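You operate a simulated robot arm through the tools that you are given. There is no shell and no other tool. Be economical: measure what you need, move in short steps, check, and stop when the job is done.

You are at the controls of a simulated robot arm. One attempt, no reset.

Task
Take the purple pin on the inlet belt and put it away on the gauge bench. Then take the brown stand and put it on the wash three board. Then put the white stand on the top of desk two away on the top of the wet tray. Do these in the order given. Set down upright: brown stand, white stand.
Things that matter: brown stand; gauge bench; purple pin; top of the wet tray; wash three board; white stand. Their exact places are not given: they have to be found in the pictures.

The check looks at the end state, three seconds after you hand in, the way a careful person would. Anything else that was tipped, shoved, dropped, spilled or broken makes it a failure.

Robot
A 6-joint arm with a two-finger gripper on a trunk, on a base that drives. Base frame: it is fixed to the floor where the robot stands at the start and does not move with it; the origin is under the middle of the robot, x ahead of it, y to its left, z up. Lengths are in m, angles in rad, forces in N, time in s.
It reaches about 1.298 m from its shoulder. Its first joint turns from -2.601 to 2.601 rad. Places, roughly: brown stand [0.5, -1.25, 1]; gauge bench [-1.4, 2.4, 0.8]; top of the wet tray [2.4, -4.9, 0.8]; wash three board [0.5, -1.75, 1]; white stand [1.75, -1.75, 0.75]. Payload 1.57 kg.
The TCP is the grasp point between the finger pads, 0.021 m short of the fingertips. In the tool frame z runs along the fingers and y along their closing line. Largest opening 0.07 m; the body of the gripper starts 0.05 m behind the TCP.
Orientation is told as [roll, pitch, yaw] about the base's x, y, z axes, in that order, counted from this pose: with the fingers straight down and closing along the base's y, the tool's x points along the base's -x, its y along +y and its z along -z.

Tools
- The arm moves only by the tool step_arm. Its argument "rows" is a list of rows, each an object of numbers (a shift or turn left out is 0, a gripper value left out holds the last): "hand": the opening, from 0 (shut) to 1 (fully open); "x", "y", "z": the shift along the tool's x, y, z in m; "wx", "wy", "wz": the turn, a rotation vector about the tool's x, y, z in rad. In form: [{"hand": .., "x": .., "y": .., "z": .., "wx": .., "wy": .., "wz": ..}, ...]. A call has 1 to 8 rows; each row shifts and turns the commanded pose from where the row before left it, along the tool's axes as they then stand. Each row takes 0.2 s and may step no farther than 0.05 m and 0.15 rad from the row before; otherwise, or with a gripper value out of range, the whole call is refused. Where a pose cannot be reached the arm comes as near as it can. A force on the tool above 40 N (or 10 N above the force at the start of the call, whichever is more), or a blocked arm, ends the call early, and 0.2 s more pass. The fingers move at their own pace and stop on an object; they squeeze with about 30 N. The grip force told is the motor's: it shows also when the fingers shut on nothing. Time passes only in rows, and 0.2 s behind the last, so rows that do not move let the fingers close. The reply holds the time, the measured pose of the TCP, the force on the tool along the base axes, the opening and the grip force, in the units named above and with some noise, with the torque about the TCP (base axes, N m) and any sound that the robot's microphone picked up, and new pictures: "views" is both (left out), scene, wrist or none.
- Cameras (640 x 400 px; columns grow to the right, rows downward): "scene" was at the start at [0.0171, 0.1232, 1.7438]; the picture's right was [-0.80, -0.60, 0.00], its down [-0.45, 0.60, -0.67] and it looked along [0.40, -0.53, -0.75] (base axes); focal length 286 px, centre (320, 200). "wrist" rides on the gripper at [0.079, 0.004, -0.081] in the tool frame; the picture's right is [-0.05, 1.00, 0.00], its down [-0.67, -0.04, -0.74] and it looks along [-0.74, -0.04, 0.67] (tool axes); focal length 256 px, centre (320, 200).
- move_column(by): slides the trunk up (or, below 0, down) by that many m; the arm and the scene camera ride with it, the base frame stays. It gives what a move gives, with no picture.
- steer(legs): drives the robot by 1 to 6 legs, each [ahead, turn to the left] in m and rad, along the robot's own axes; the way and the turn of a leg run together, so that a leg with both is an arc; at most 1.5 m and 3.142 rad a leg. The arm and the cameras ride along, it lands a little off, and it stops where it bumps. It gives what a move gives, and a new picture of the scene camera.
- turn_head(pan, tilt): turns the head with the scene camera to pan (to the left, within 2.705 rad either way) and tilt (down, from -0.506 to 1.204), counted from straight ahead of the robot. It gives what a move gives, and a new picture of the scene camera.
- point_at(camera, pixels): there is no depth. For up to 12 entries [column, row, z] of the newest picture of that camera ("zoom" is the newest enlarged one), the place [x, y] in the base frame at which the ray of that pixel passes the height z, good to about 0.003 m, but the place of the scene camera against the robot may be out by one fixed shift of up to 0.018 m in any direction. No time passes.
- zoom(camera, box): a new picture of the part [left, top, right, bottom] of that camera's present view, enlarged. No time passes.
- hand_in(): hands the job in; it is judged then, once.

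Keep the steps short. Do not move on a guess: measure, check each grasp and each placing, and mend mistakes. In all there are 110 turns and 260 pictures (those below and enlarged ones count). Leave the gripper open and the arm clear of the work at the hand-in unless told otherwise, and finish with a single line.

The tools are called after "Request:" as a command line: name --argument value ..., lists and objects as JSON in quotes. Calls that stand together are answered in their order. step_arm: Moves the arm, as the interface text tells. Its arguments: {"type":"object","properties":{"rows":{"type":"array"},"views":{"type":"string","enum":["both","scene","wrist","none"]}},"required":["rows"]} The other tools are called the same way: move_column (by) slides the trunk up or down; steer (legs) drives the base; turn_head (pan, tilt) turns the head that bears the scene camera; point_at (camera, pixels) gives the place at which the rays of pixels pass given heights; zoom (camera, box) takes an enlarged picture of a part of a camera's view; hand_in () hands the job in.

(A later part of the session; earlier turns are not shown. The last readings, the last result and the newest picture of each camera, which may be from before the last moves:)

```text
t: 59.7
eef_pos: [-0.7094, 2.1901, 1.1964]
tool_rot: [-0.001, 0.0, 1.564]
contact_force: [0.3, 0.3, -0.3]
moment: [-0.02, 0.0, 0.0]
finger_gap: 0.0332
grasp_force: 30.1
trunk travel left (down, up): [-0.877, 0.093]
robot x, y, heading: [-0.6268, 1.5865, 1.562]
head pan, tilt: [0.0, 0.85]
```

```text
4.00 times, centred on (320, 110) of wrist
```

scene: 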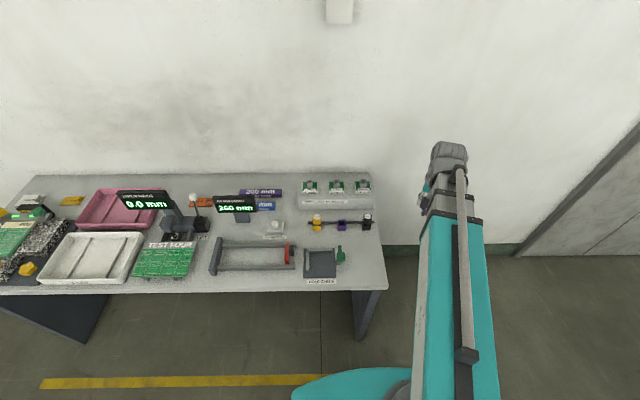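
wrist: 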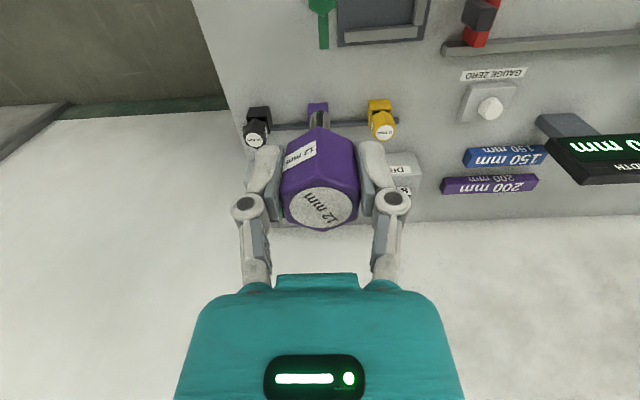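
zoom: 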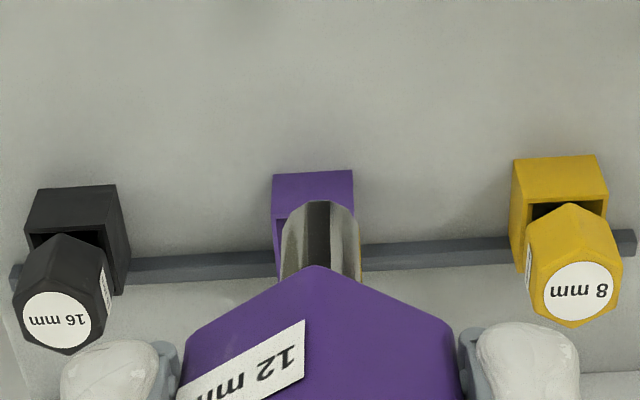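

Request:
point_at --camera "wrist" --pixels '[[308, 103.5, 0.8], [328.5, 102.5, 0.8], [308, 103.5, 0.78], [328.5, 102.5, 0.78], [308, 103.5, 0.83], [328.5, 102.5, 0.83], [308, 113, 0.84], [328.5, 112, 0.84], [308, 113, 0.87]]'

Request:
point_at --camera "scene" --pixels '[[340, 221, 0.84], [340, 221, 0.87]]'

```text
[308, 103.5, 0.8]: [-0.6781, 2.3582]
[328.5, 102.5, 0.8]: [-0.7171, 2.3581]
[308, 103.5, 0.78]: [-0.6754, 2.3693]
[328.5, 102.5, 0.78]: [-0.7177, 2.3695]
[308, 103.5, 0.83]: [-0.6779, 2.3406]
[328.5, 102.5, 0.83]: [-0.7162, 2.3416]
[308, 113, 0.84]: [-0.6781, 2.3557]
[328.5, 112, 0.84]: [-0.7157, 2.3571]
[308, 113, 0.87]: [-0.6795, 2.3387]
```

```text
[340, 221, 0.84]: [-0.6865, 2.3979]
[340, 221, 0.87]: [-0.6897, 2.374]
```

Two-view triangulation puts the socket centre at about (-0.698, 2.349) with its top at z ≈ 0.89. The stem tip is about 0.055 below the TCP. I'll move over the socket at this height, then lower to 1.03 and look.

Request:
step_arm --rows '[{"x": -0.04, "y": -0.011}, {"x": -0.04}, {"x": -0.04}, {"x": -0.039}, {"z": 0.05}, {"z": 0.05}, {"z": 0.05}, {}]' --views "both"

Request:
zoom --camera "scene" --box '[270, 150, 430, 250]'

Request:
zoom --camera "wrist" --box '[240, 60, 400, 160]'

```text
t: 61.5
eef_pos: [-0.7006, 2.3501, 1.1955]
tool_rot: [-0.002, 0.001, 1.567]
contact_force: [0.4, 0.5, -0.7]
moment: [0.02, -0.03, 0.02]
finger_gap: 0.0329
grasp_force: 30.0
out of reach, approached as far as the arm can: row 5, 6, 7
trunk travel left (down, up): [-0.877, 0.093]
robot x, y, heading: [-0.623, 1.5869, 1.563]
head pan, tilt: [0.0, 0.85]
```

scene: 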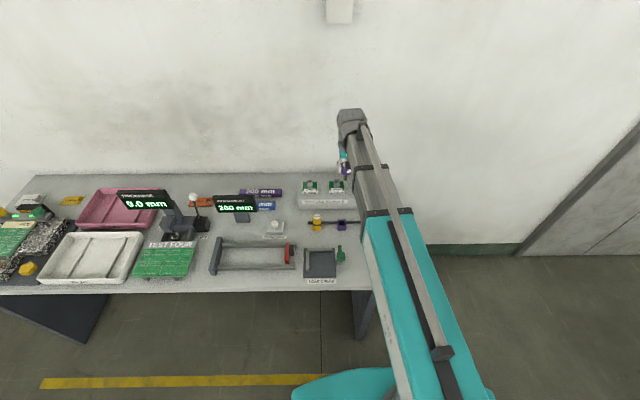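
wrist: 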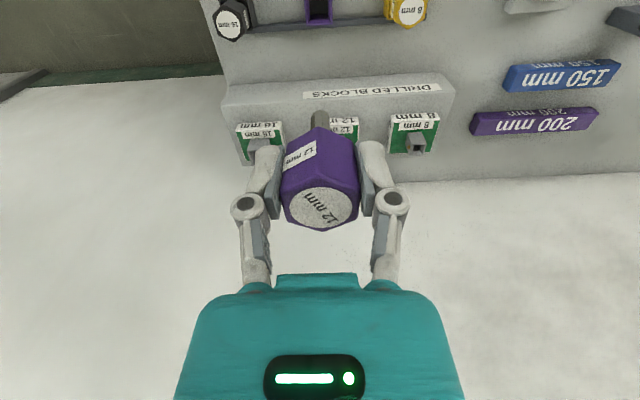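

```text
4.00 times, centred on (350, 200) of scene
```

zoom: 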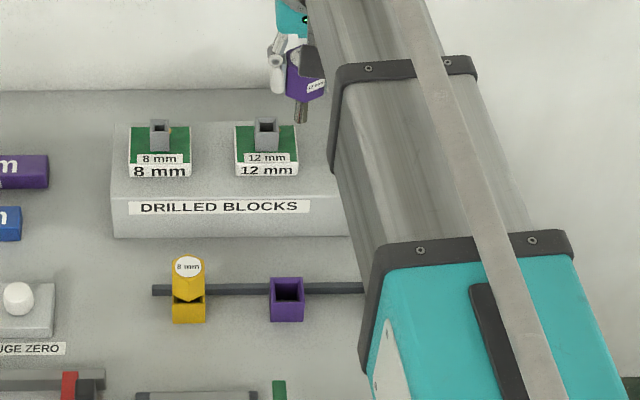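

```text
4.00 times, centred on (320, 110) of wrist
```

zoom: 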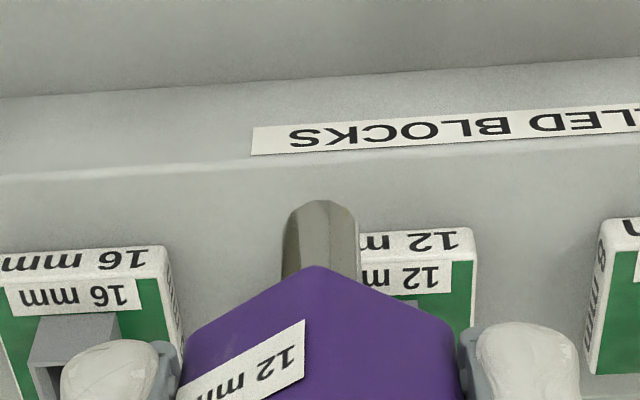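

The position over the socket is good and x agrees. This arm only goes lower by the trunk, so I'll lower it 0.19 until the stem tip is about 5 cm above the socket, then look.

Request:
move_column --by -0.19

Request:
step_arm --rows '[{}]'

Request:
zoom --camera "scene" --box '[270, 120, 430, 220]'

Request:
zoom --camera "wrist" --box '[240, 0, 400, 100]'

```text
t: 63.6
eef_pos: [-0.6995, 2.3504, 1.0058]
tool_rot: [-0.003, 0.0, 1.568]
contact_force: [-0.3, 0.3, 0.5]
moment: [0.04, 0.01, -0.02]
finger_gap: 0.0326
grasp_force: 30.1
trunk travel left (down, up): [-0.687, 0.283]
robot x, y, heading: [-0.6277, 1.5894, 1.56]
head pan, tilt: [0.0, 0.85]
```

```text
t: 64.0
eef_pos: [-0.7011, 2.3506, 1.0067]
tool_rot: [-0.002, -0.001, 1.567]
contact_force: [-0.5, 1.5, -0.8]
moment: [-0.02, -0.02, -0.02]
finger_gap: 0.0329
grasp_force: 29.9
trunk travel left (down, up): [-0.687, 0.283]
robot x, y, heading: [-0.6256, 1.5882, 1.567]
head pan, tilt: [0.0, 0.85]
```

scene: 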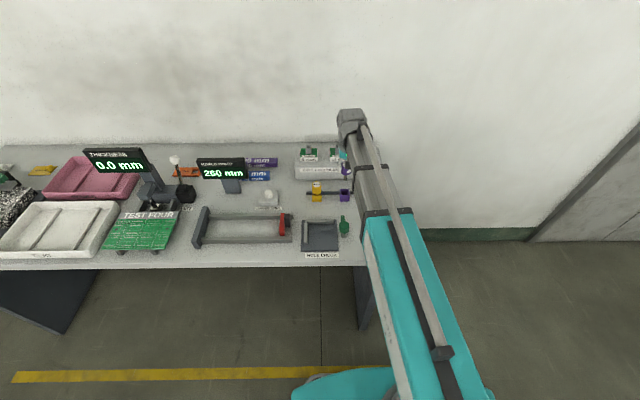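
wrist: 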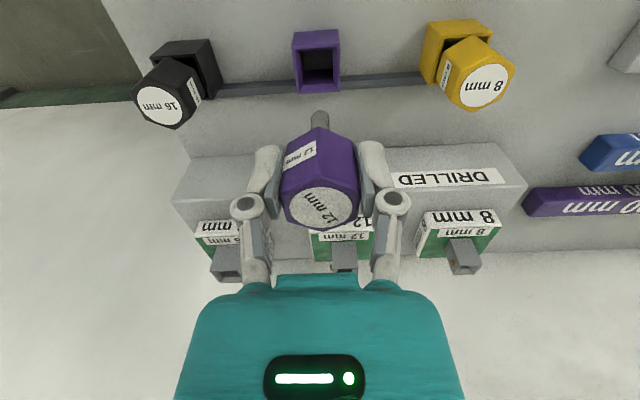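

```text
4.00 times, centred on (350, 170) of scene
```

zoom: 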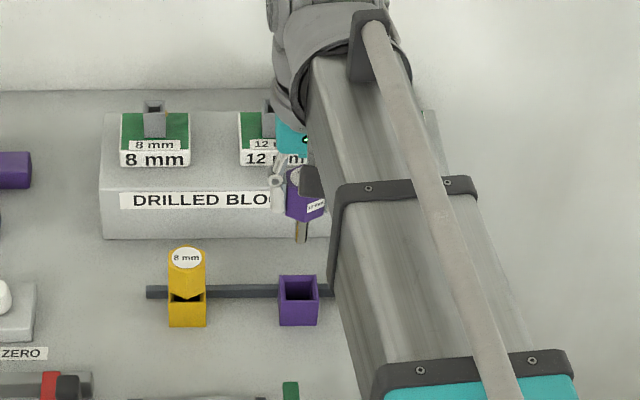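

```text
4.00 times, centred on (320, 50) of wrist
```

zoom: 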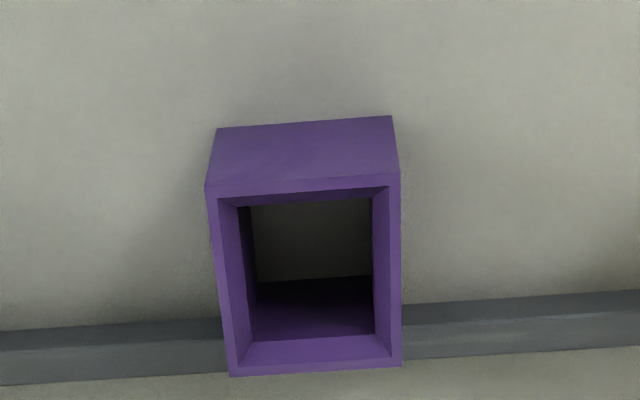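

The socket centre measures about (-0.699, 2.351) with its top at about 0.877, and the TCP is aligned with it. I'll lower 0.06 and check before the stem enters.

Request:
move_column --by -0.055

Request:
step_arm --rows '[{}]'

Request:
zoom --camera "wrist" --box '[240, 60, 400, 160]'

Request:
zoom --camera "scene" --box '[300, 130, 420, 205]'

```text
t: 64.9
eef_pos: [-0.7006, 2.351, 0.9514]
tool_rot: [-0.002, 0.0, 1.568]
contact_force: [-0.4, 0.9, -0.2]
moment: [0.03, 0.01, -0.04]
finger_gap: 0.0328
grasp_force: 29.9
trunk travel left (down, up): [-0.632, 0.338]
robot x, y, heading: [-0.6283, 1.5876, 1.568]
head pan, tilt: [0.0, 0.85]
```

```text
t: 65.3
eef_pos: [-0.7005, 2.3503, 0.9509]
tool_rot: [-0.001, 0.002, 1.566]
contact_force: [0.0, 0.0, -0.8]
moment: [-0.03, 0.05, 0.0]
finger_gap: 0.0329
grasp_force: 29.5
trunk travel left (down, up): [-0.632, 0.338]
robot x, y, heading: [-0.6253, 1.5883, 1.565]
head pan, tilt: [0.0, 0.85]
```

scene: 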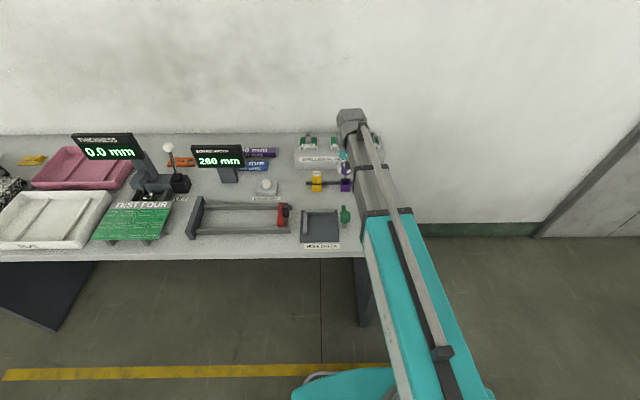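
wrist: 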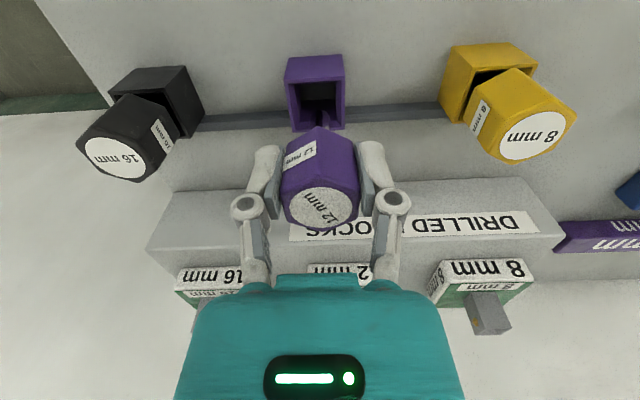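

```text
4.00 times, centred on (320, 110) of wrist
```

zoom: 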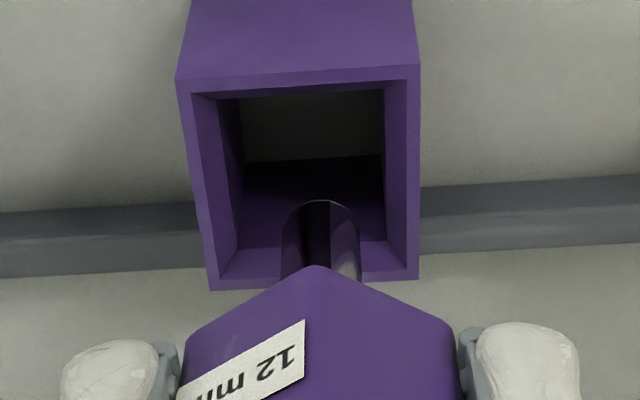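

```text
5.33 times, centred on (360, 168) of scene
```

zoom: 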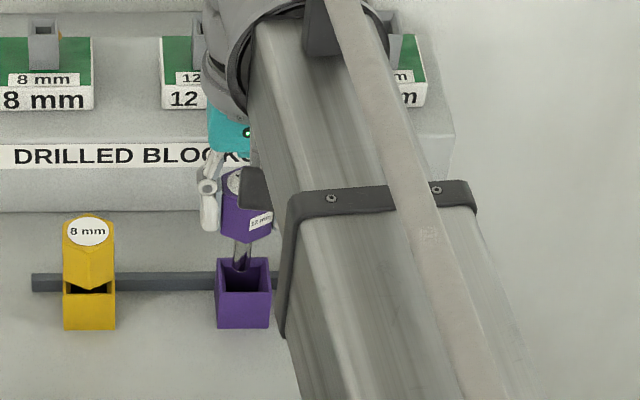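

The stem is lined up with the hole. I'll lower 0.047, watching the force.

Request:
move_column --by -0.047

Request:
step_arm --rows '[{}]' --views "wrist"

Request:
zoom --camera "wrist" --box '[220, 60, 420, 240]'

Request:
zoom --camera "scene" --box '[300, 130, 420, 205]'

```text
t: 66.2
eef_pos: [-0.7005, 2.3492, 0.9044]
tool_rot: [-0.002, 0.001, 1.568]
contact_force: [0.8, -2.3, 6.3]
moment: [-0.11, 0.01, 0.02]
finger_gap: 0.0323
grasp_force: 29.8
trunk travel left (down, up): [-0.585, 0.385]
robot x, y, heading: [-0.6248, 1.5859, 1.566]
head pan, tilt: [0.0, 0.85]
```

```text
t: 66.6
eef_pos: [-0.7003, 2.3505, 0.9044]
tool_rot: [-0.002, 0.0, 1.567]
contact_force: [0.3, -3.9, 3.1]
moment: [-0.16, 0.01, -0.02]
finger_gap: 0.0327
grasp_force: 30.1
trunk travel left (down, up): [-0.585, 0.385]
robot x, y, heading: [-0.6263, 1.5849, 1.563]
head pan, tilt: [0.0, 0.85]
```

wrist: 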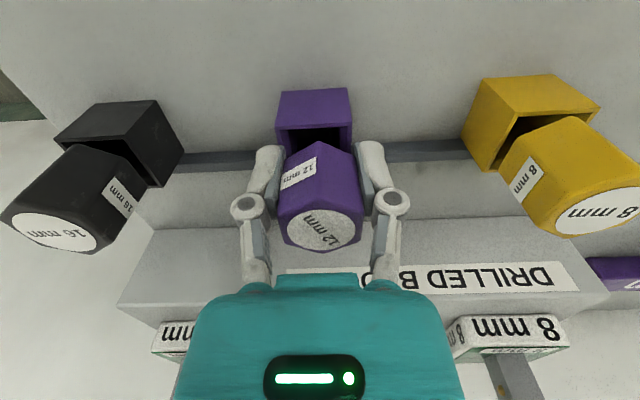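

```text
2.22 times, centred on (320, 150) of wrist
```

zoom: 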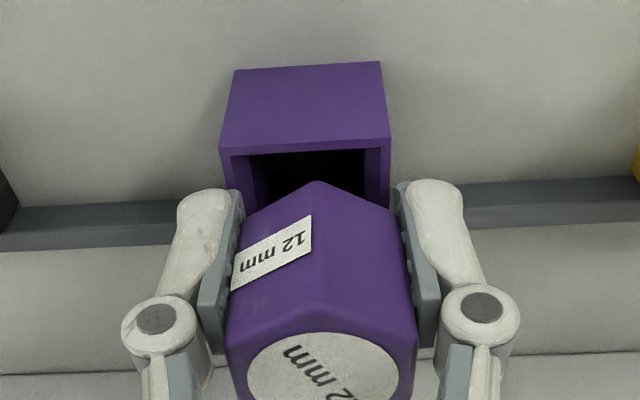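

```text
5.33 times, centred on (360, 168) of scene
```

zoom: 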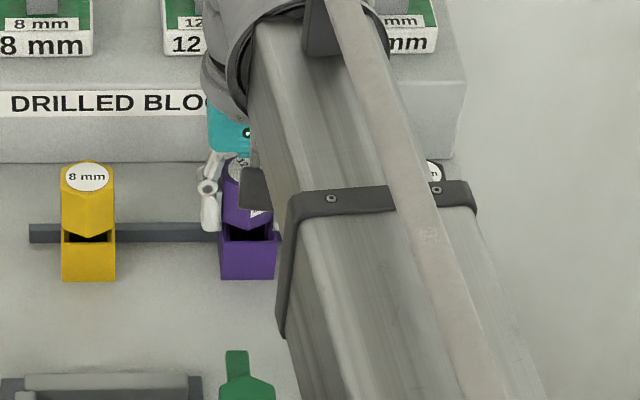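

There's light contact (3–6 N) with the stem well inside the socket, plus a small sideways load toward -y. I'll relieve it by 2 mm, then open.

Request:
step_arm --rows '[{"x": 0.002}, {}]' --views "none"

Request:
step_arm --rows '[{"hand": 0.7}, {"hand": 1.0}, {}, {}, {}]' --views "wrist"

Request:
zoom --camera "wrist" --box '[220, 60, 420, 240]'

```text
t: 67.2
eef_pos: [-0.6996, 2.3486, 0.9042]
tool_rot: [-0.003, 0.001, 1.57]
contact_force: [0.7, 3.1, 7.4]
moment: [0.17, -0.02, -0.04]
finger_gap: 0.0325
grasp_force: 30.1
trunk travel left (down, up): [-0.585, 0.385]
robot x, y, heading: [-0.6237, 1.5912, 1.567]
head pan, tilt: [0.0, 0.85]
```

```text
t: 68.4
eef_pos: [-0.7, 2.3481, 0.9031]
tool_rot: [-0.002, 0.0, 1.567]
contact_force: [-0.7, 0.6, -0.1]
moment: [0.01, 0.01, 0.0]
finger_gap: 0.0701
grasp_force: 0.1
trunk travel left (down, up): [-0.585, 0.385]
robot x, y, heading: [-0.6231, 1.5865, 1.561]
head pan, tilt: [0.0, 0.85]
```

wrist: 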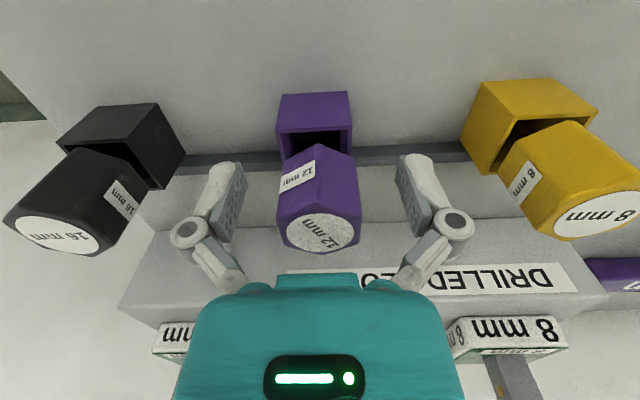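

```text
2.22 times, centred on (320, 150) of wrist
```

zoom: 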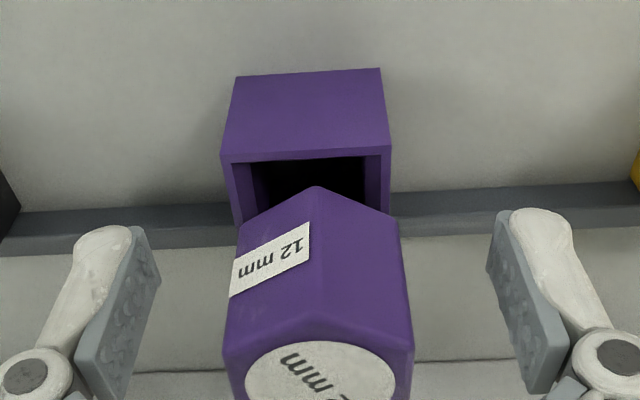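

It's released, and it sits like the black and yellow neighbours. I'll raise clear and check.

Request:
move_column --by 0.29

Request:
step_arm --rows '[{"x": 0.05}, {"x": 0.05}, {"x": 0.05}, {"x": 0.05}]' --views "wrist"

Request:
zoom --camera "wrist" --box '[240, 60, 400, 160]'

```text
t: 71.3
eef_pos: [-0.7013, 2.3483, 1.1934]
tool_rot: [-0.001, 0.001, 1.568]
contact_force: [0.5, -0.7, -0.5]
moment: [0.05, -0.02, 0.02]
finger_gap: 0.07
grasp_force: 0.1
trunk travel left (down, up): [-0.875, 0.095]
robot x, y, heading: [-0.6254, 1.5846, 1.562]
head pan, tilt: [0.0, 0.85]
```

```text
t: 72.3
eef_pos: [-0.7003, 2.1445, 1.1947]
tool_rot: [-0.001, 0.0, 1.567]
contact_force: [0.0, -0.4, -0.2]
moment: [0.01, -0.04, 0.01]
finger_gap: 0.07
grasp_force: 0.1
trunk travel left (down, up): [-0.875, 0.095]
robot x, y, heading: [-0.6253, 1.589, 1.562]
head pan, tilt: [0.0, 0.85]
```

wrist: 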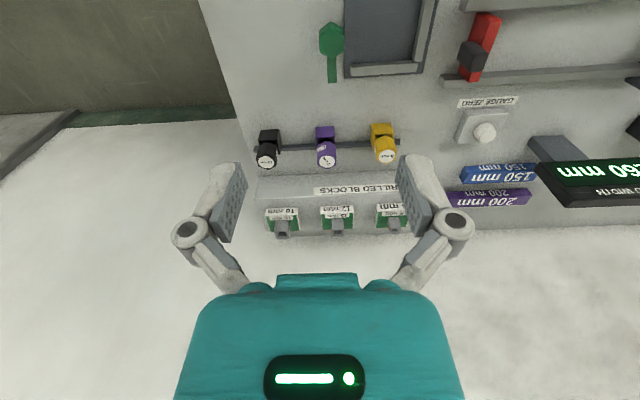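

```text
4.00 times, centred on (320, 110) of wrist
```

zoom: 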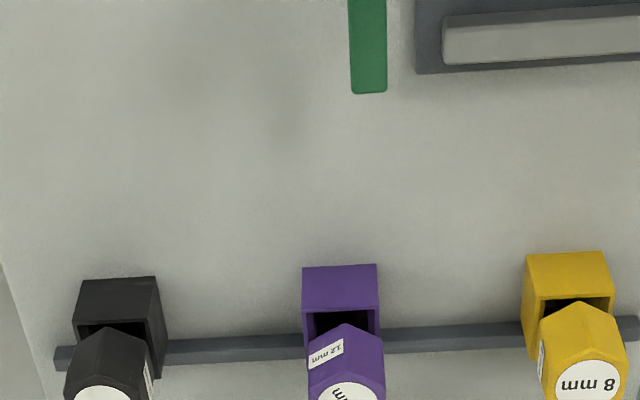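

The purple pin stands in its socket. I want to check the small green item near the Hole Check plate, because it looks different from the first view.

Request:
zoom --camera "wrist" --box '[280, 0, 400, 100]'

Request:
turn_head --pan 0.0 --tilt 0.7

Request:
zoom --camera "scene" --box '[280, 220, 400, 320]'

```text
4.00 times, centred on (340, 50) of wrist
```

zoom: 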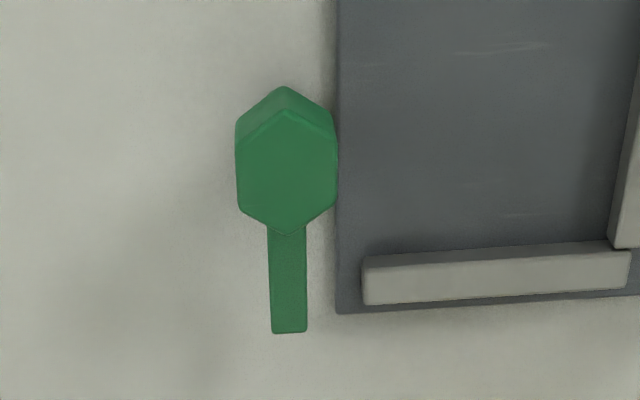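

```text
t: 73.0
eef_pos: [-0.7011, 2.1477, 1.1948]
tool_rot: [-0.002, 0.001, 1.568]
contact_force: [-1.0, 0.0, -0.4]
moment: [0.0, -0.02, 0.04]
finger_gap: 0.0698
grasp_force: 0.1
trunk travel left (down, up): [-0.875, 0.095]
robot x, y, heading: [-0.6276, 1.5895, 1.566]
head pan, tilt: [0.0, 0.7]
```

scene: 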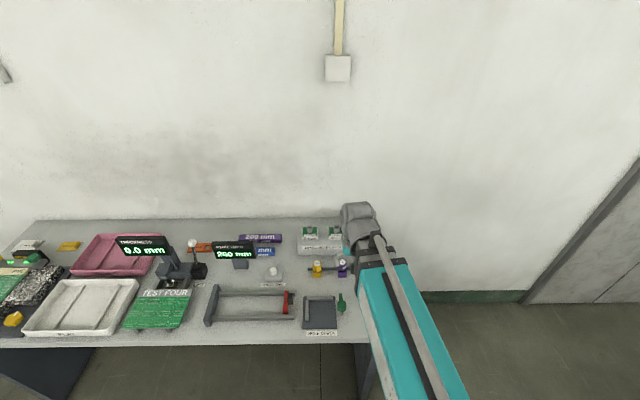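

```text
4.00 times, centred on (340, 270) of scene
```

zoom: 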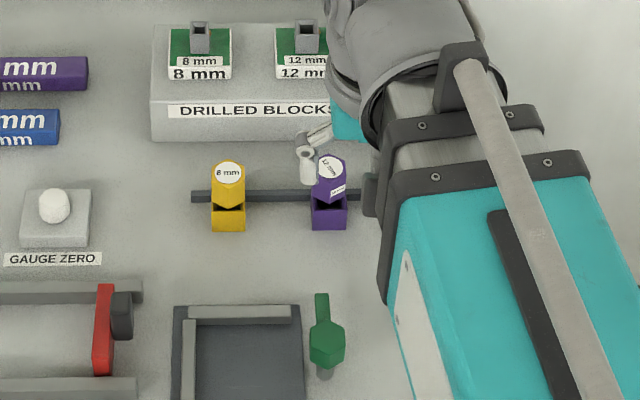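

It's a lever on a post and it hasn't been disturbed. Pin done. Now I'll back out along the way I came, turn to face the belt (+x), and look at the floor near the brown stand.

Request:
steer --legs '[[-0.8, 0], [-0.75, 0], [0, -1.565]]'

Request:
turn_head --pan -0.9 --tilt 0.6

```text
t: 88.4
eef_pos: [-0.0841, 0.1206, 1.194]
tool_rot: [-0.002, 0.0, 0.007]
contact_force: [0.4, -0.5, 0.3]
moment: [0.0, -0.01, -0.02]
finger_gap: 0.0702
grasp_force: 0.1
trunk travel left (down, up): [-0.875, 0.095]
robot x, y, heading: [-0.6395, 0.0652, 0.02]
head pan, tilt: [0.0, 0.7]
```

scene: 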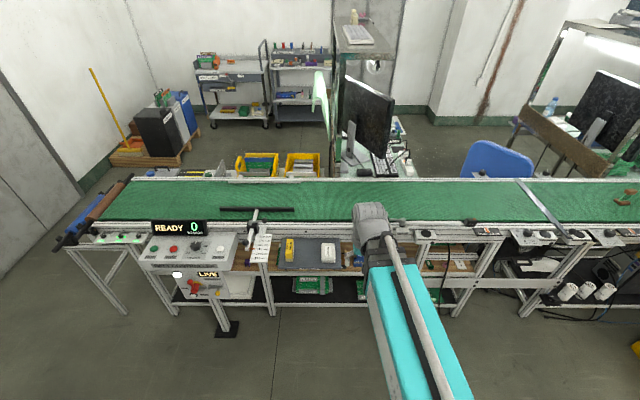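

```text
t: 89.6
eef_pos: [-0.0835, 0.1196, 1.1933]
tool_rot: [-0.002, -0.001, 0.007]
contact_force: [0.6, -0.2, 0.0]
moment: [0.03, 0.04, 0.05]
finger_gap: 0.0701
grasp_force: 0.0
trunk travel left (down, up): [-0.875, 0.095]
robot x, y, heading: [-0.6373, 0.0606, 0.019]
head pan, tilt: [-0.901, 0.6]
```

scene: 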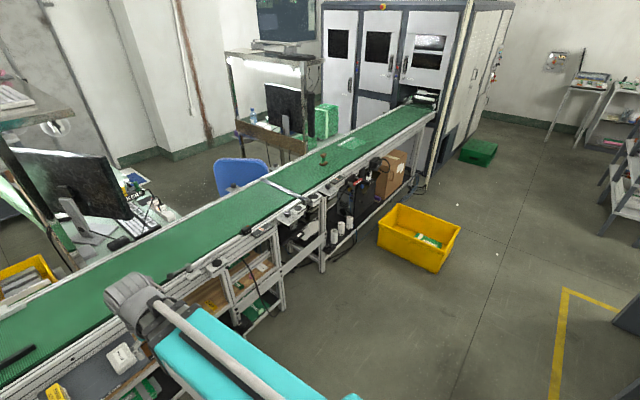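

Request:
point_at --camera "scene" --pixels '[[381, 246, 0.0], [432, 271, 0.0], [459, 232, 0.25], [400, 205, 0.25], [323, 165, 0.89], [350, 143, 0.89], [322, 270, 0.0], [282, 315, 0.0], [413, 185, 0.0], [567, 290, 0.0]]'

Request:
zoom --camera "scene" --box '[260, 90, 480, 290]'

```text
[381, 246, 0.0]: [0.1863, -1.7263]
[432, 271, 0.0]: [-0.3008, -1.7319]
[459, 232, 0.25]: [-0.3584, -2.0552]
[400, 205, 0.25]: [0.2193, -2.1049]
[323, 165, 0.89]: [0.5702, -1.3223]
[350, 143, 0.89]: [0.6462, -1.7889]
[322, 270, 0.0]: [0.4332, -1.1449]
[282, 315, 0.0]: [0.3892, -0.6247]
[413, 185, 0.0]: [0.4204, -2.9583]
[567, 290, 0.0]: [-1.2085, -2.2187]
```

```text
2.00 times, centred on (370, 190) of scene
```

zoom: 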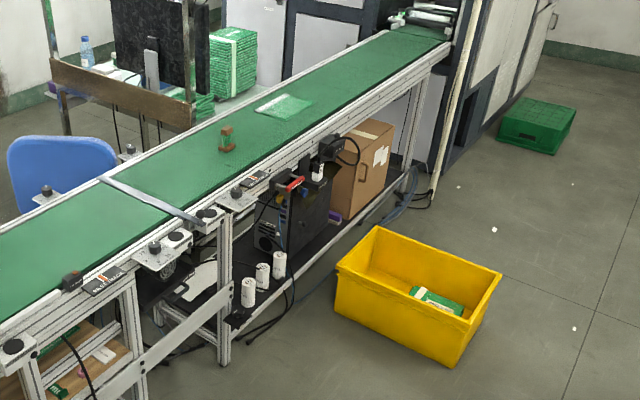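

The yellow bin occupies x −0.36…0.25, y −2.1…−1.7. I'll park at about (−0.17, −1.18) facing the belt: turn right, drive 1.24, turn left, drive ahead.

Request:
steer --legs '[[0, -1.59], [1.24, 0], [0, 1.571]]'

Request:
turn_head --pan -0.2 --tilt 0.8

```text
t: 108.9
eef_pos: [-0.0848, -1.12, 1.1943]
tool_rot: [-0.002, 0.0, 0.031]
contact_force: [0.1, 0.7, -0.4]
moment: [0.03, 0.02, 0.01]
finger_gap: 0.0699
grasp_force: 0.1
trunk travel left (down, up): [-0.875, 0.095]
robot x, y, heading: [-0.6397, -1.2063, 0.03]
head pan, tilt: [-0.901, 0.6]
```

scene: 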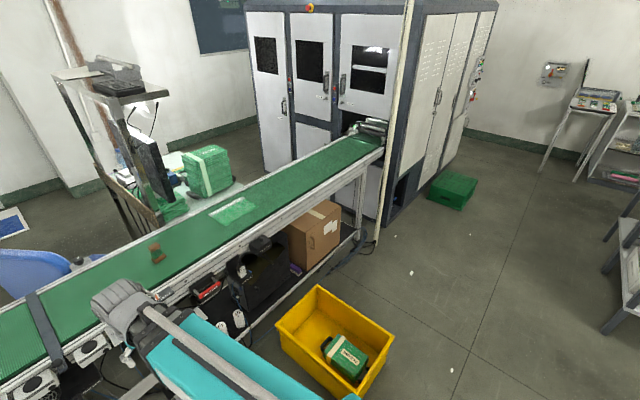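

```text
t: 109.9
eef_pos: [-0.0851, -1.1201, 1.194]
tool_rot: [-0.002, 0.0, 0.032]
contact_force: [-0.4, 0.9, 0.2]
moment: [0.02, 0.01, -0.02]
finger_gap: 0.0699
grasp_force: 0.0
trunk travel left (down, up): [-0.875, 0.095]
robot x, y, heading: [-0.6419, -1.204, 0.028]
head pan, tilt: [-0.201, 0.799]
```

scene: 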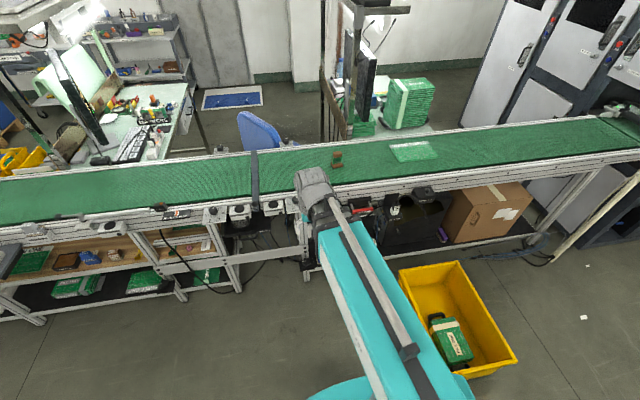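

I'll drive ahead 0.47 with a slight left drift to keep away from the bin.

Request:
steer --legs '[[0, 0.15], [0.47, 0], [0, -0.18]]'

Request:
zoom --camera "scene" --box '[280, 100, 520, 250]'

Request:
step_arm --rows '[{}]' --views "wrist"

```text
t: 115.0
eef_pos: [0.3874, -1.0505, 1.1941]
tool_rot: [-0.001, 0.001, 0.003]
contact_force: [-0.1, 0.4, 0.7]
moment: [-0.02, 0.03, 0.03]
finger_gap: 0.0703
grasp_force: 0.0
trunk travel left (down, up): [-0.875, 0.095]
robot x, y, heading: [-0.173, -1.118, 0.006]
head pan, tilt: [-0.201, 0.799]
```

scene: 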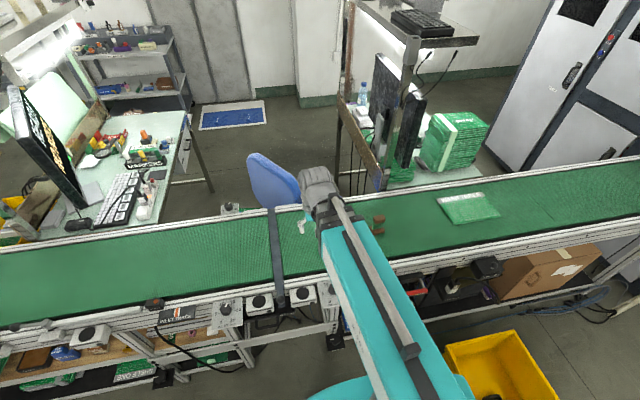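

```text
2.67 times, centred on (400, 175) of scene
```

zoom: 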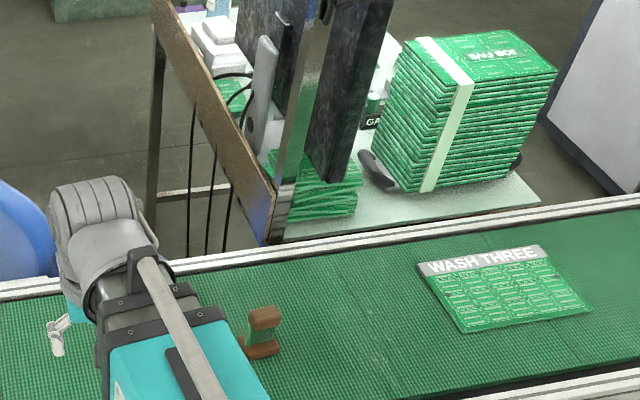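

```text
t: 115.4
eef_pos: [0.3878, -1.0492, 1.1937]
tool_rot: [-0.002, 0.001, 0.0]
contact_force: [0.6, 0.0, 0.3]
moment: [0.0, -0.01, -0.04]
finger_gap: 0.0699
grasp_force: 0.1
trunk travel left (down, up): [-0.875, 0.095]
robot x, y, heading: [-0.172, -1.1181, 0.013]
head pan, tilt: [-0.201, 0.799]
```

wrist: 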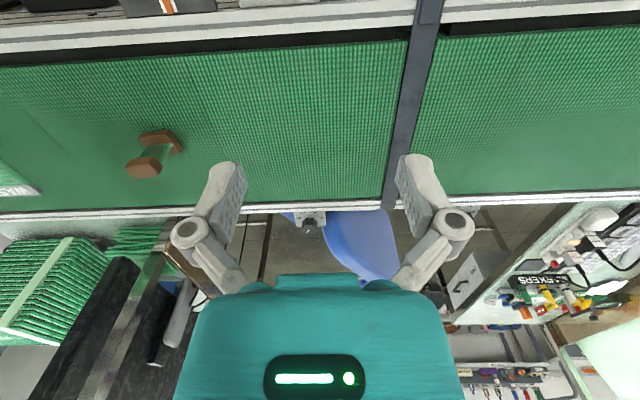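

The stand is at wrist (150,155). I'll move −y by 0.2 to get it in front of the camera.

Request:
step_arm --rows '[{"y": -0.05}, {"y": -0.05}, {"y": -0.05}, {"y": -0.05}, {"y": -0.03}, {}]' --views "wrist"

Request:
zoom --camera "wrist" --box '[240, 100, 400, 200]'

```text
t: 116.8
eef_pos: [0.3877, -1.28, 1.1944]
tool_rot: [-0.001, 0.0, 0.003]
contact_force: [-0.4, 0.4, 0.6]
moment: [0.0, -0.01, 0.01]
finger_gap: 0.0699
grasp_force: 0.0
trunk travel left (down, up): [-0.875, 0.095]
robot x, y, heading: [-0.1723, -1.1198, 0.007]
head pan, tilt: [-0.201, 0.799]
```

wrist: 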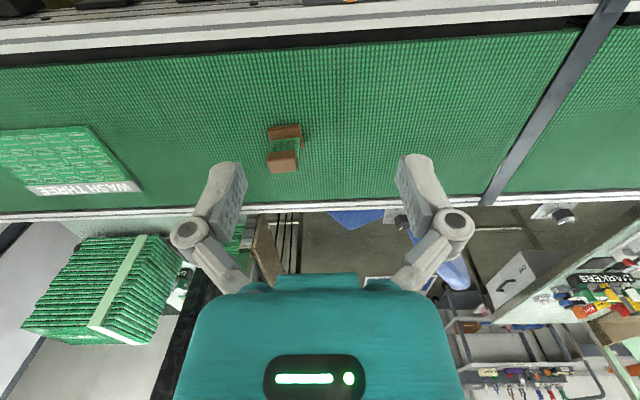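

```text
4.00 times, centred on (320, 150) of wrist
```

zoom: 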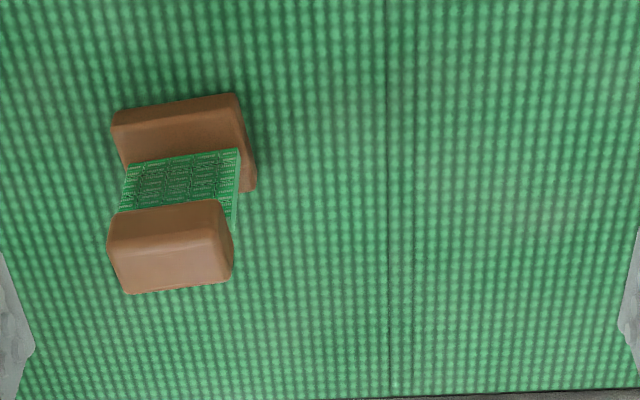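

Request:
point_at --camera "wrist" --pixels '[[268, 128, 0.89], [299, 124, 0.89], [283, 167, 0.96], [283, 167, 0.98], [283, 167, 1.0], [0, 157, 0.9], [87, 126, 0.9], [140, 186, 0.9], [30, 193, 0.9]]'

Request:
step_arm --rows '[{"y": -0.05}, {"wz": -0.1}, {}]' --views "wrist"

Request:
zoom --camera "wrist" --box '[240, 100, 400, 200]'

```text
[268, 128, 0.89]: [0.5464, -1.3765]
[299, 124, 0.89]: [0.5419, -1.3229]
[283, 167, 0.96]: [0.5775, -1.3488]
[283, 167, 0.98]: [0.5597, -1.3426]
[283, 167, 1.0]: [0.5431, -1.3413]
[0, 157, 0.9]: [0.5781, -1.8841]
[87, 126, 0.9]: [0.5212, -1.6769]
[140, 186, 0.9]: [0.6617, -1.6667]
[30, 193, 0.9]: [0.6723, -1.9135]
```

```text
t: 117.6
eef_pos: [0.3862, -1.3286, 1.1931]
tool_rot: [-0.001, 0.003, 0.101]
contact_force: [-0.1, -0.2, 0.3]
moment: [-0.04, 0.01, 0.01]
finger_gap: 0.07
grasp_force: 0.0
trunk travel left (down, up): [-0.875, 0.095]
robot x, y, heading: [-0.175, -1.1177, 0.009]
head pan, tilt: [-0.201, 0.799]
```

wrist: 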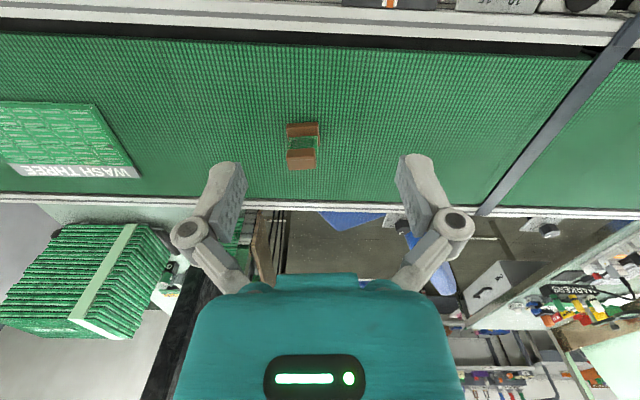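

```text
4.00 times, centred on (320, 150) of wrist
```

zoom: 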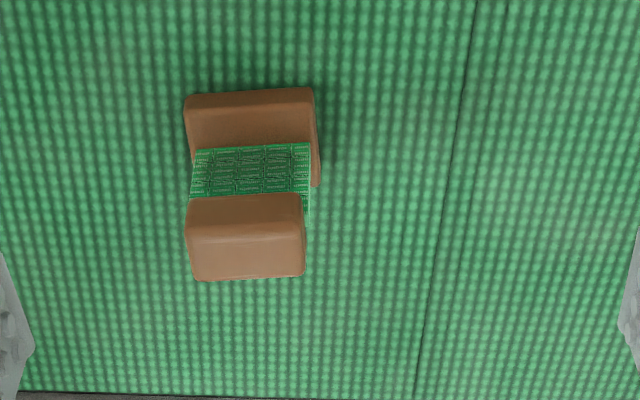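

I'll centre on the stand (tool −y 0.026, yaw −0.03) and lower the trunk 0.12 for a closer look.

Request:
step_arm --rows '[{"y": -0.026, "wz": -0.03}, {}]' --views "none"

Request:
move_column --by -0.12

Request:
step_arm --rows '[{}]' --views "wrist"

Request:
zoom --camera "wrist" --box '[240, 120, 400, 220]'

```text
t: 118.2
eef_pos: [0.3894, -1.3552, 1.1937]
tool_rot: [0.0, 0.0, 0.132]
contact_force: [0.3, -0.1, -0.1]
moment: [0.0, -0.04, 0.01]
finger_gap: 0.0697
grasp_force: 0.0
trunk travel left (down, up): [-0.875, 0.095]
robot x, y, heading: [-0.1722, -1.1149, 0.008]
head pan, tilt: [-0.201, 0.799]
```

```text
t: 119.7
eef_pos: [0.3911, -1.356, 1.0739]
tool_rot: [-0.001, 0.0, 0.132]
contact_force: [-0.2, 0.1, -0.7]
moment: [0.0, 0.0, -0.01]
finger_gap: 0.0699
grasp_force: 0.0
trunk travel left (down, up): [-0.755, 0.215]
robot x, y, heading: [-0.1726, -1.1133, 0.01]
head pan, tilt: [-0.201, 0.799]
```

```text
t: 120.1
eef_pos: [0.3904, -1.3555, 1.0743]
tool_rot: [-0.002, 0.001, 0.132]
contact_force: [0.2, -0.1, 0.3]
moment: [0.03, 0.0, -0.02]
finger_gap: 0.0699
grasp_force: 0.0
trunk travel left (down, up): [-0.755, 0.215]
robot x, y, heading: [-0.1715, -1.115, 0.011]
head pan, tilt: [-0.201, 0.799]
```

wrist: 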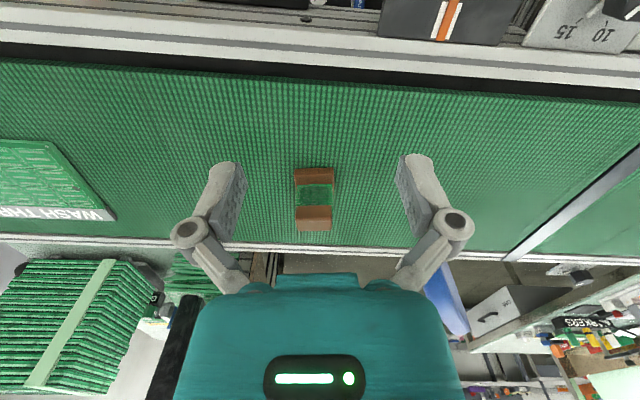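

```text
4.00 times, centred on (320, 170) of wrist
```

zoom: 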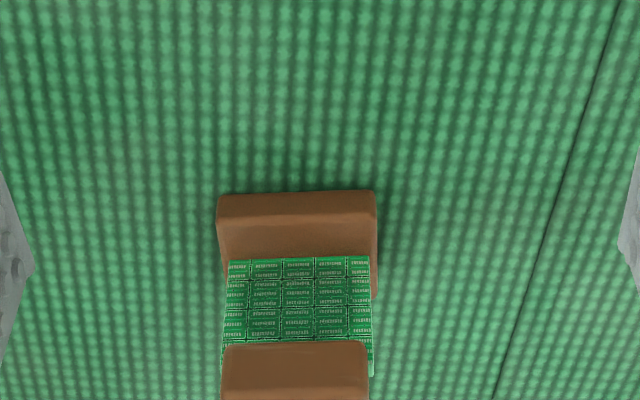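

Request:
zoom --camera "wrist" --box '[265, 155, 365, 245]'

```text
4.44 times, centred on (315, 200) of wrist
```

zoom: 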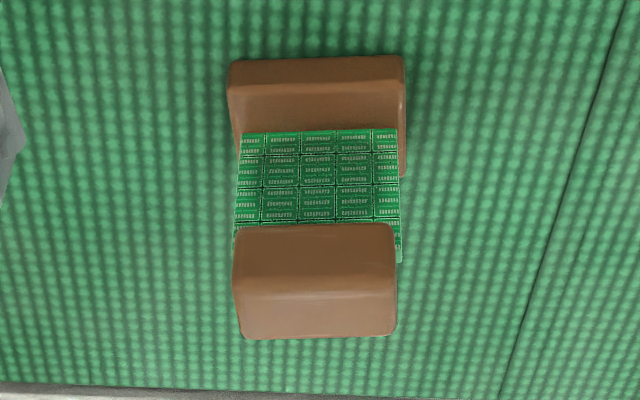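

I have the stand's geometry. Its height is about 0.083. The top block spans z 0.949–0.972 and is 0.045 wide and 0.022 deep. It sits 0.169 ahead (tool −x) and 0.016 in tool −y. I'll move above it.

Request:
step_arm --rows '[{"x": -0.043, "y": -0.008}, {"x": -0.042, "y": -0.008}, {"x": -0.042}, {"x": -0.042}, {}]' --views "wrist"

Request:
zoom --camera "wrist" --box '[220, 0, 420, 120]'

```text
t: 121.3
eef_pos: [0.5597, -1.3478, 1.0736]
tool_rot: [-0.002, 0.002, 0.13]
contact_force: [-0.4, -0.1, -0.3]
moment: [0.03, -0.03, 0.01]
finger_gap: 0.0701
grasp_force: 0.0
trunk travel left (down, up): [-0.755, 0.215]
robot x, y, heading: [-0.1708, -1.1162, 0.009]
head pan, tilt: [-0.201, 0.799]
```

wrist: 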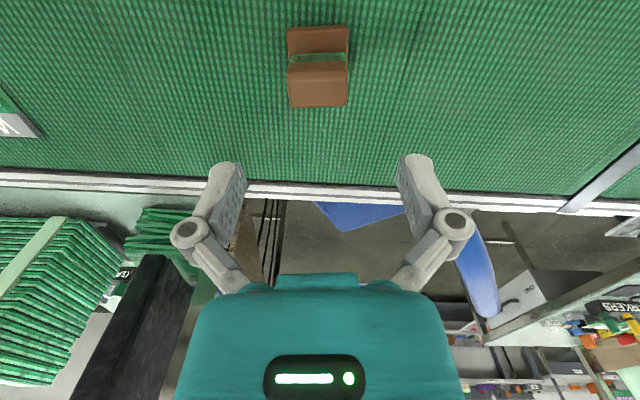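

```text
3.20 times, centred on (320, 60) of wrist
```

zoom: 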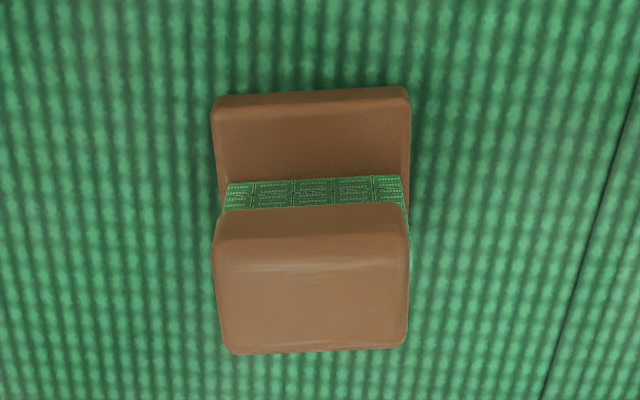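

It's nearly aligned. I'll make a small correction: forward 6 mm, tool −y 2 mm, yaw −0.05. Then I'll lower to TCP 1.0 and recheck.

Request:
step_arm --rows '[{"x": -0.006, "y": -0.002}, {"wz": -0.05}, {}]' --views "none"

Request:
move_column --by -0.07

Request:
step_arm --rows '[{}]' --views "wrist"

Request:
zoom --camera "wrist" --box '[160, 40, 480, 240]'

```text
t: 122.1
eef_pos: [0.5663, -1.3498, 1.0736]
tool_rot: [-0.001, 0.002, 0.183]
contact_force: [0.0, 0.7, -0.5]
moment: [0.0, -0.02, 0.01]
finger_gap: 0.0699
grasp_force: 0.1
trunk travel left (down, up): [-0.755, 0.215]
robot x, y, heading: [-0.1692, -1.115, 0.005]
head pan, tilt: [-0.201, 0.799]
```

```text
t: 123.2
eef_pos: [0.5665, -1.3493, 1.0025]
tool_rot: [-0.002, 0.003, 0.181]
contact_force: [0.2, 0.3, 1.5]
moment: [0.04, -0.02, 0.04]
finger_gap: 0.0698
grasp_force: 0.1
trunk travel left (down, up): [-0.685, 0.285]
robot x, y, heading: [-0.17, -1.1149, 0.006]
head pan, tilt: [-0.201, 0.799]
```

```text
t: 123.6
eef_pos: [0.567, -1.3485, 1.0044]
tool_rot: [0.0, 0.004, 0.181]
contact_force: [0.0, 0.5, -0.9]
moment: [-0.01, 0.02, -0.04]
finger_gap: 0.0699
grasp_force: 0.0
trunk travel left (down, up): [-0.685, 0.285]
robot x, y, heading: [-0.174, -1.1176, 0.007]
head pan, tilt: [-0.201, 0.799]
```

wrist: 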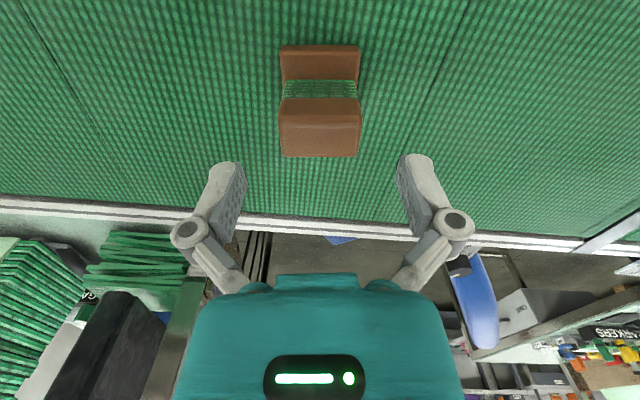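

```text
2.00 times, centred on (320, 140) of wrist
```

zoom: 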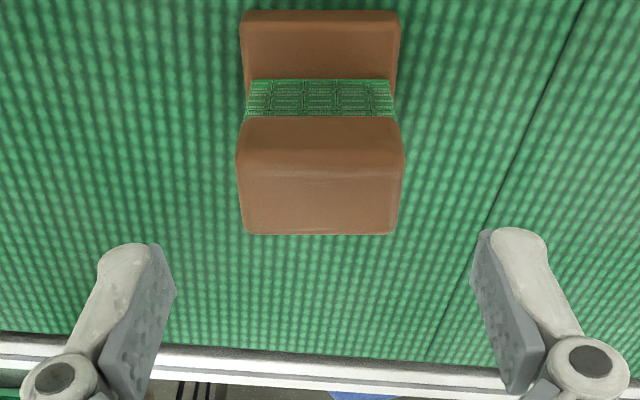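

It's well aligned. I'll lower 0.048 to TCP z ≈ 0.955 and close on the top block.

Request:
move_column --by -0.048

Request:
step_arm --rows '[{"hand": 0}, {"hand": 0}, {"hand": 0}, {"hand": 0}]' --views "wrist"

```text
t: 124.5
eef_pos: [0.5656, -1.3492, 0.9551]
tool_rot: [-0.002, 0.002, 0.181]
contact_force: [-0.6, 0.5, 0.6]
moment: [-0.02, 0.01, 0.02]
finger_gap: 0.0701
grasp_force: 0.1
trunk travel left (down, up): [-0.637, 0.333]
robot x, y, heading: [-0.1702, -1.1149, 0.004]
head pan, tilt: [-0.201, 0.799]
```

```text
t: 125.5
eef_pos: [0.5672, -1.3509, 0.9563]
tool_rot: [-0.003, 0.0, 0.182]
contact_force: [1.5, -2.2, 6.2]
moment: [0.07, -0.02, -0.03]
finger_gap: 0.0498
grasp_force: 29.9
trunk travel left (down, up): [-0.637, 0.333]
robot x, y, heading: [-0.1718, -1.1155, 0.008]
head pan, tilt: [-0.201, 0.799]
```

wrist: 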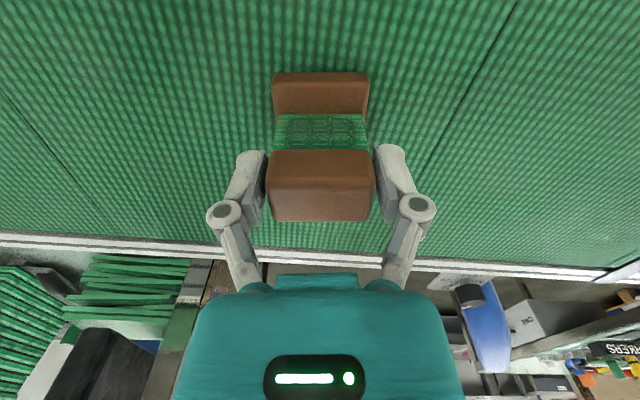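

It's gripped at 0.050. I'll lift 0.15, then measure the board from the scene camera.

Request:
move_column --by 0.15

Request:
turn_head --pan -0.6 --tilt 0.8

Request:
zoom --camera "scene" --box '[240, 80, 400, 180]'

Request:
step_arm --rows '[{"y": -0.05}, {"y": -0.05}, {"y": -0.05}, {"y": -0.05}, {"wz": 0.09}, {"wz": 0.09}, {}]' --views "wrist"

```text
t: 127.3
eef_pos: [0.5663, -1.3491, 1.1065]
tool_rot: [0.0, 0.002, 0.182]
contact_force: [0.1, 0.0, -1.3]
moment: [0.02, 0.0, -0.02]
finger_gap: 0.0493
grasp_force: 29.8
trunk travel left (down, up): [-0.787, 0.183]
robot x, y, heading: [-0.1721, -1.1196, 0.005]
head pan, tilt: [-0.201, 0.799]
```

```text
t: 128.1
eef_pos: [0.5669, -1.3492, 1.1063]
tool_rot: [0.001, 0.001, 0.183]
contact_force: [0.0, 0.0, -0.7]
moment: [-0.03, 0.02, 0.01]
finger_gap: 0.0495
grasp_force: 29.9
trunk travel left (down, up): [-0.787, 0.183]
robot x, y, heading: [-0.1721, -1.1147, 0.006]
head pan, tilt: [-0.6, 0.799]
```

scene: 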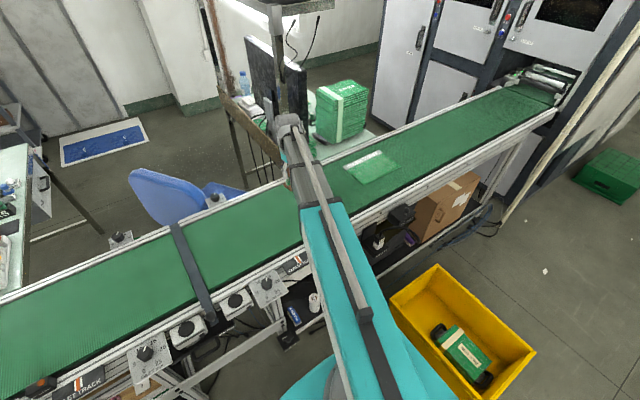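

```text
4.00 times, centred on (320, 130) of scene
```

zoom: 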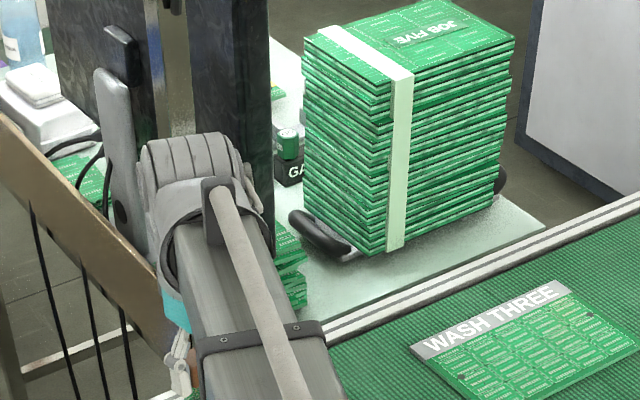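

```text
t: 129.7
eef_pos: [0.6013, -1.5463, 1.1055]
tool_rot: [0.0, 0.002, 0.001]
contact_force: [-0.1, 0.7, -1.1]
moment: [-0.01, 0.01, 0.03]
finger_gap: 0.0494
grasp_force: 30.1
trunk travel left (down, up): [-0.787, 0.183]
robot x, y, heading: [-0.1714, -1.118, 0.009]
head pan, tilt: [-0.6, 0.799]
```

wrist: 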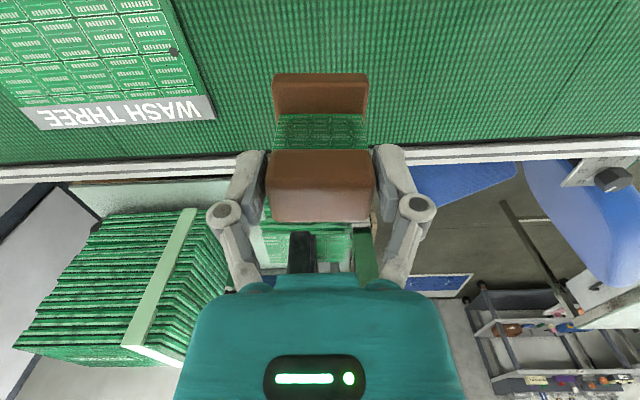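

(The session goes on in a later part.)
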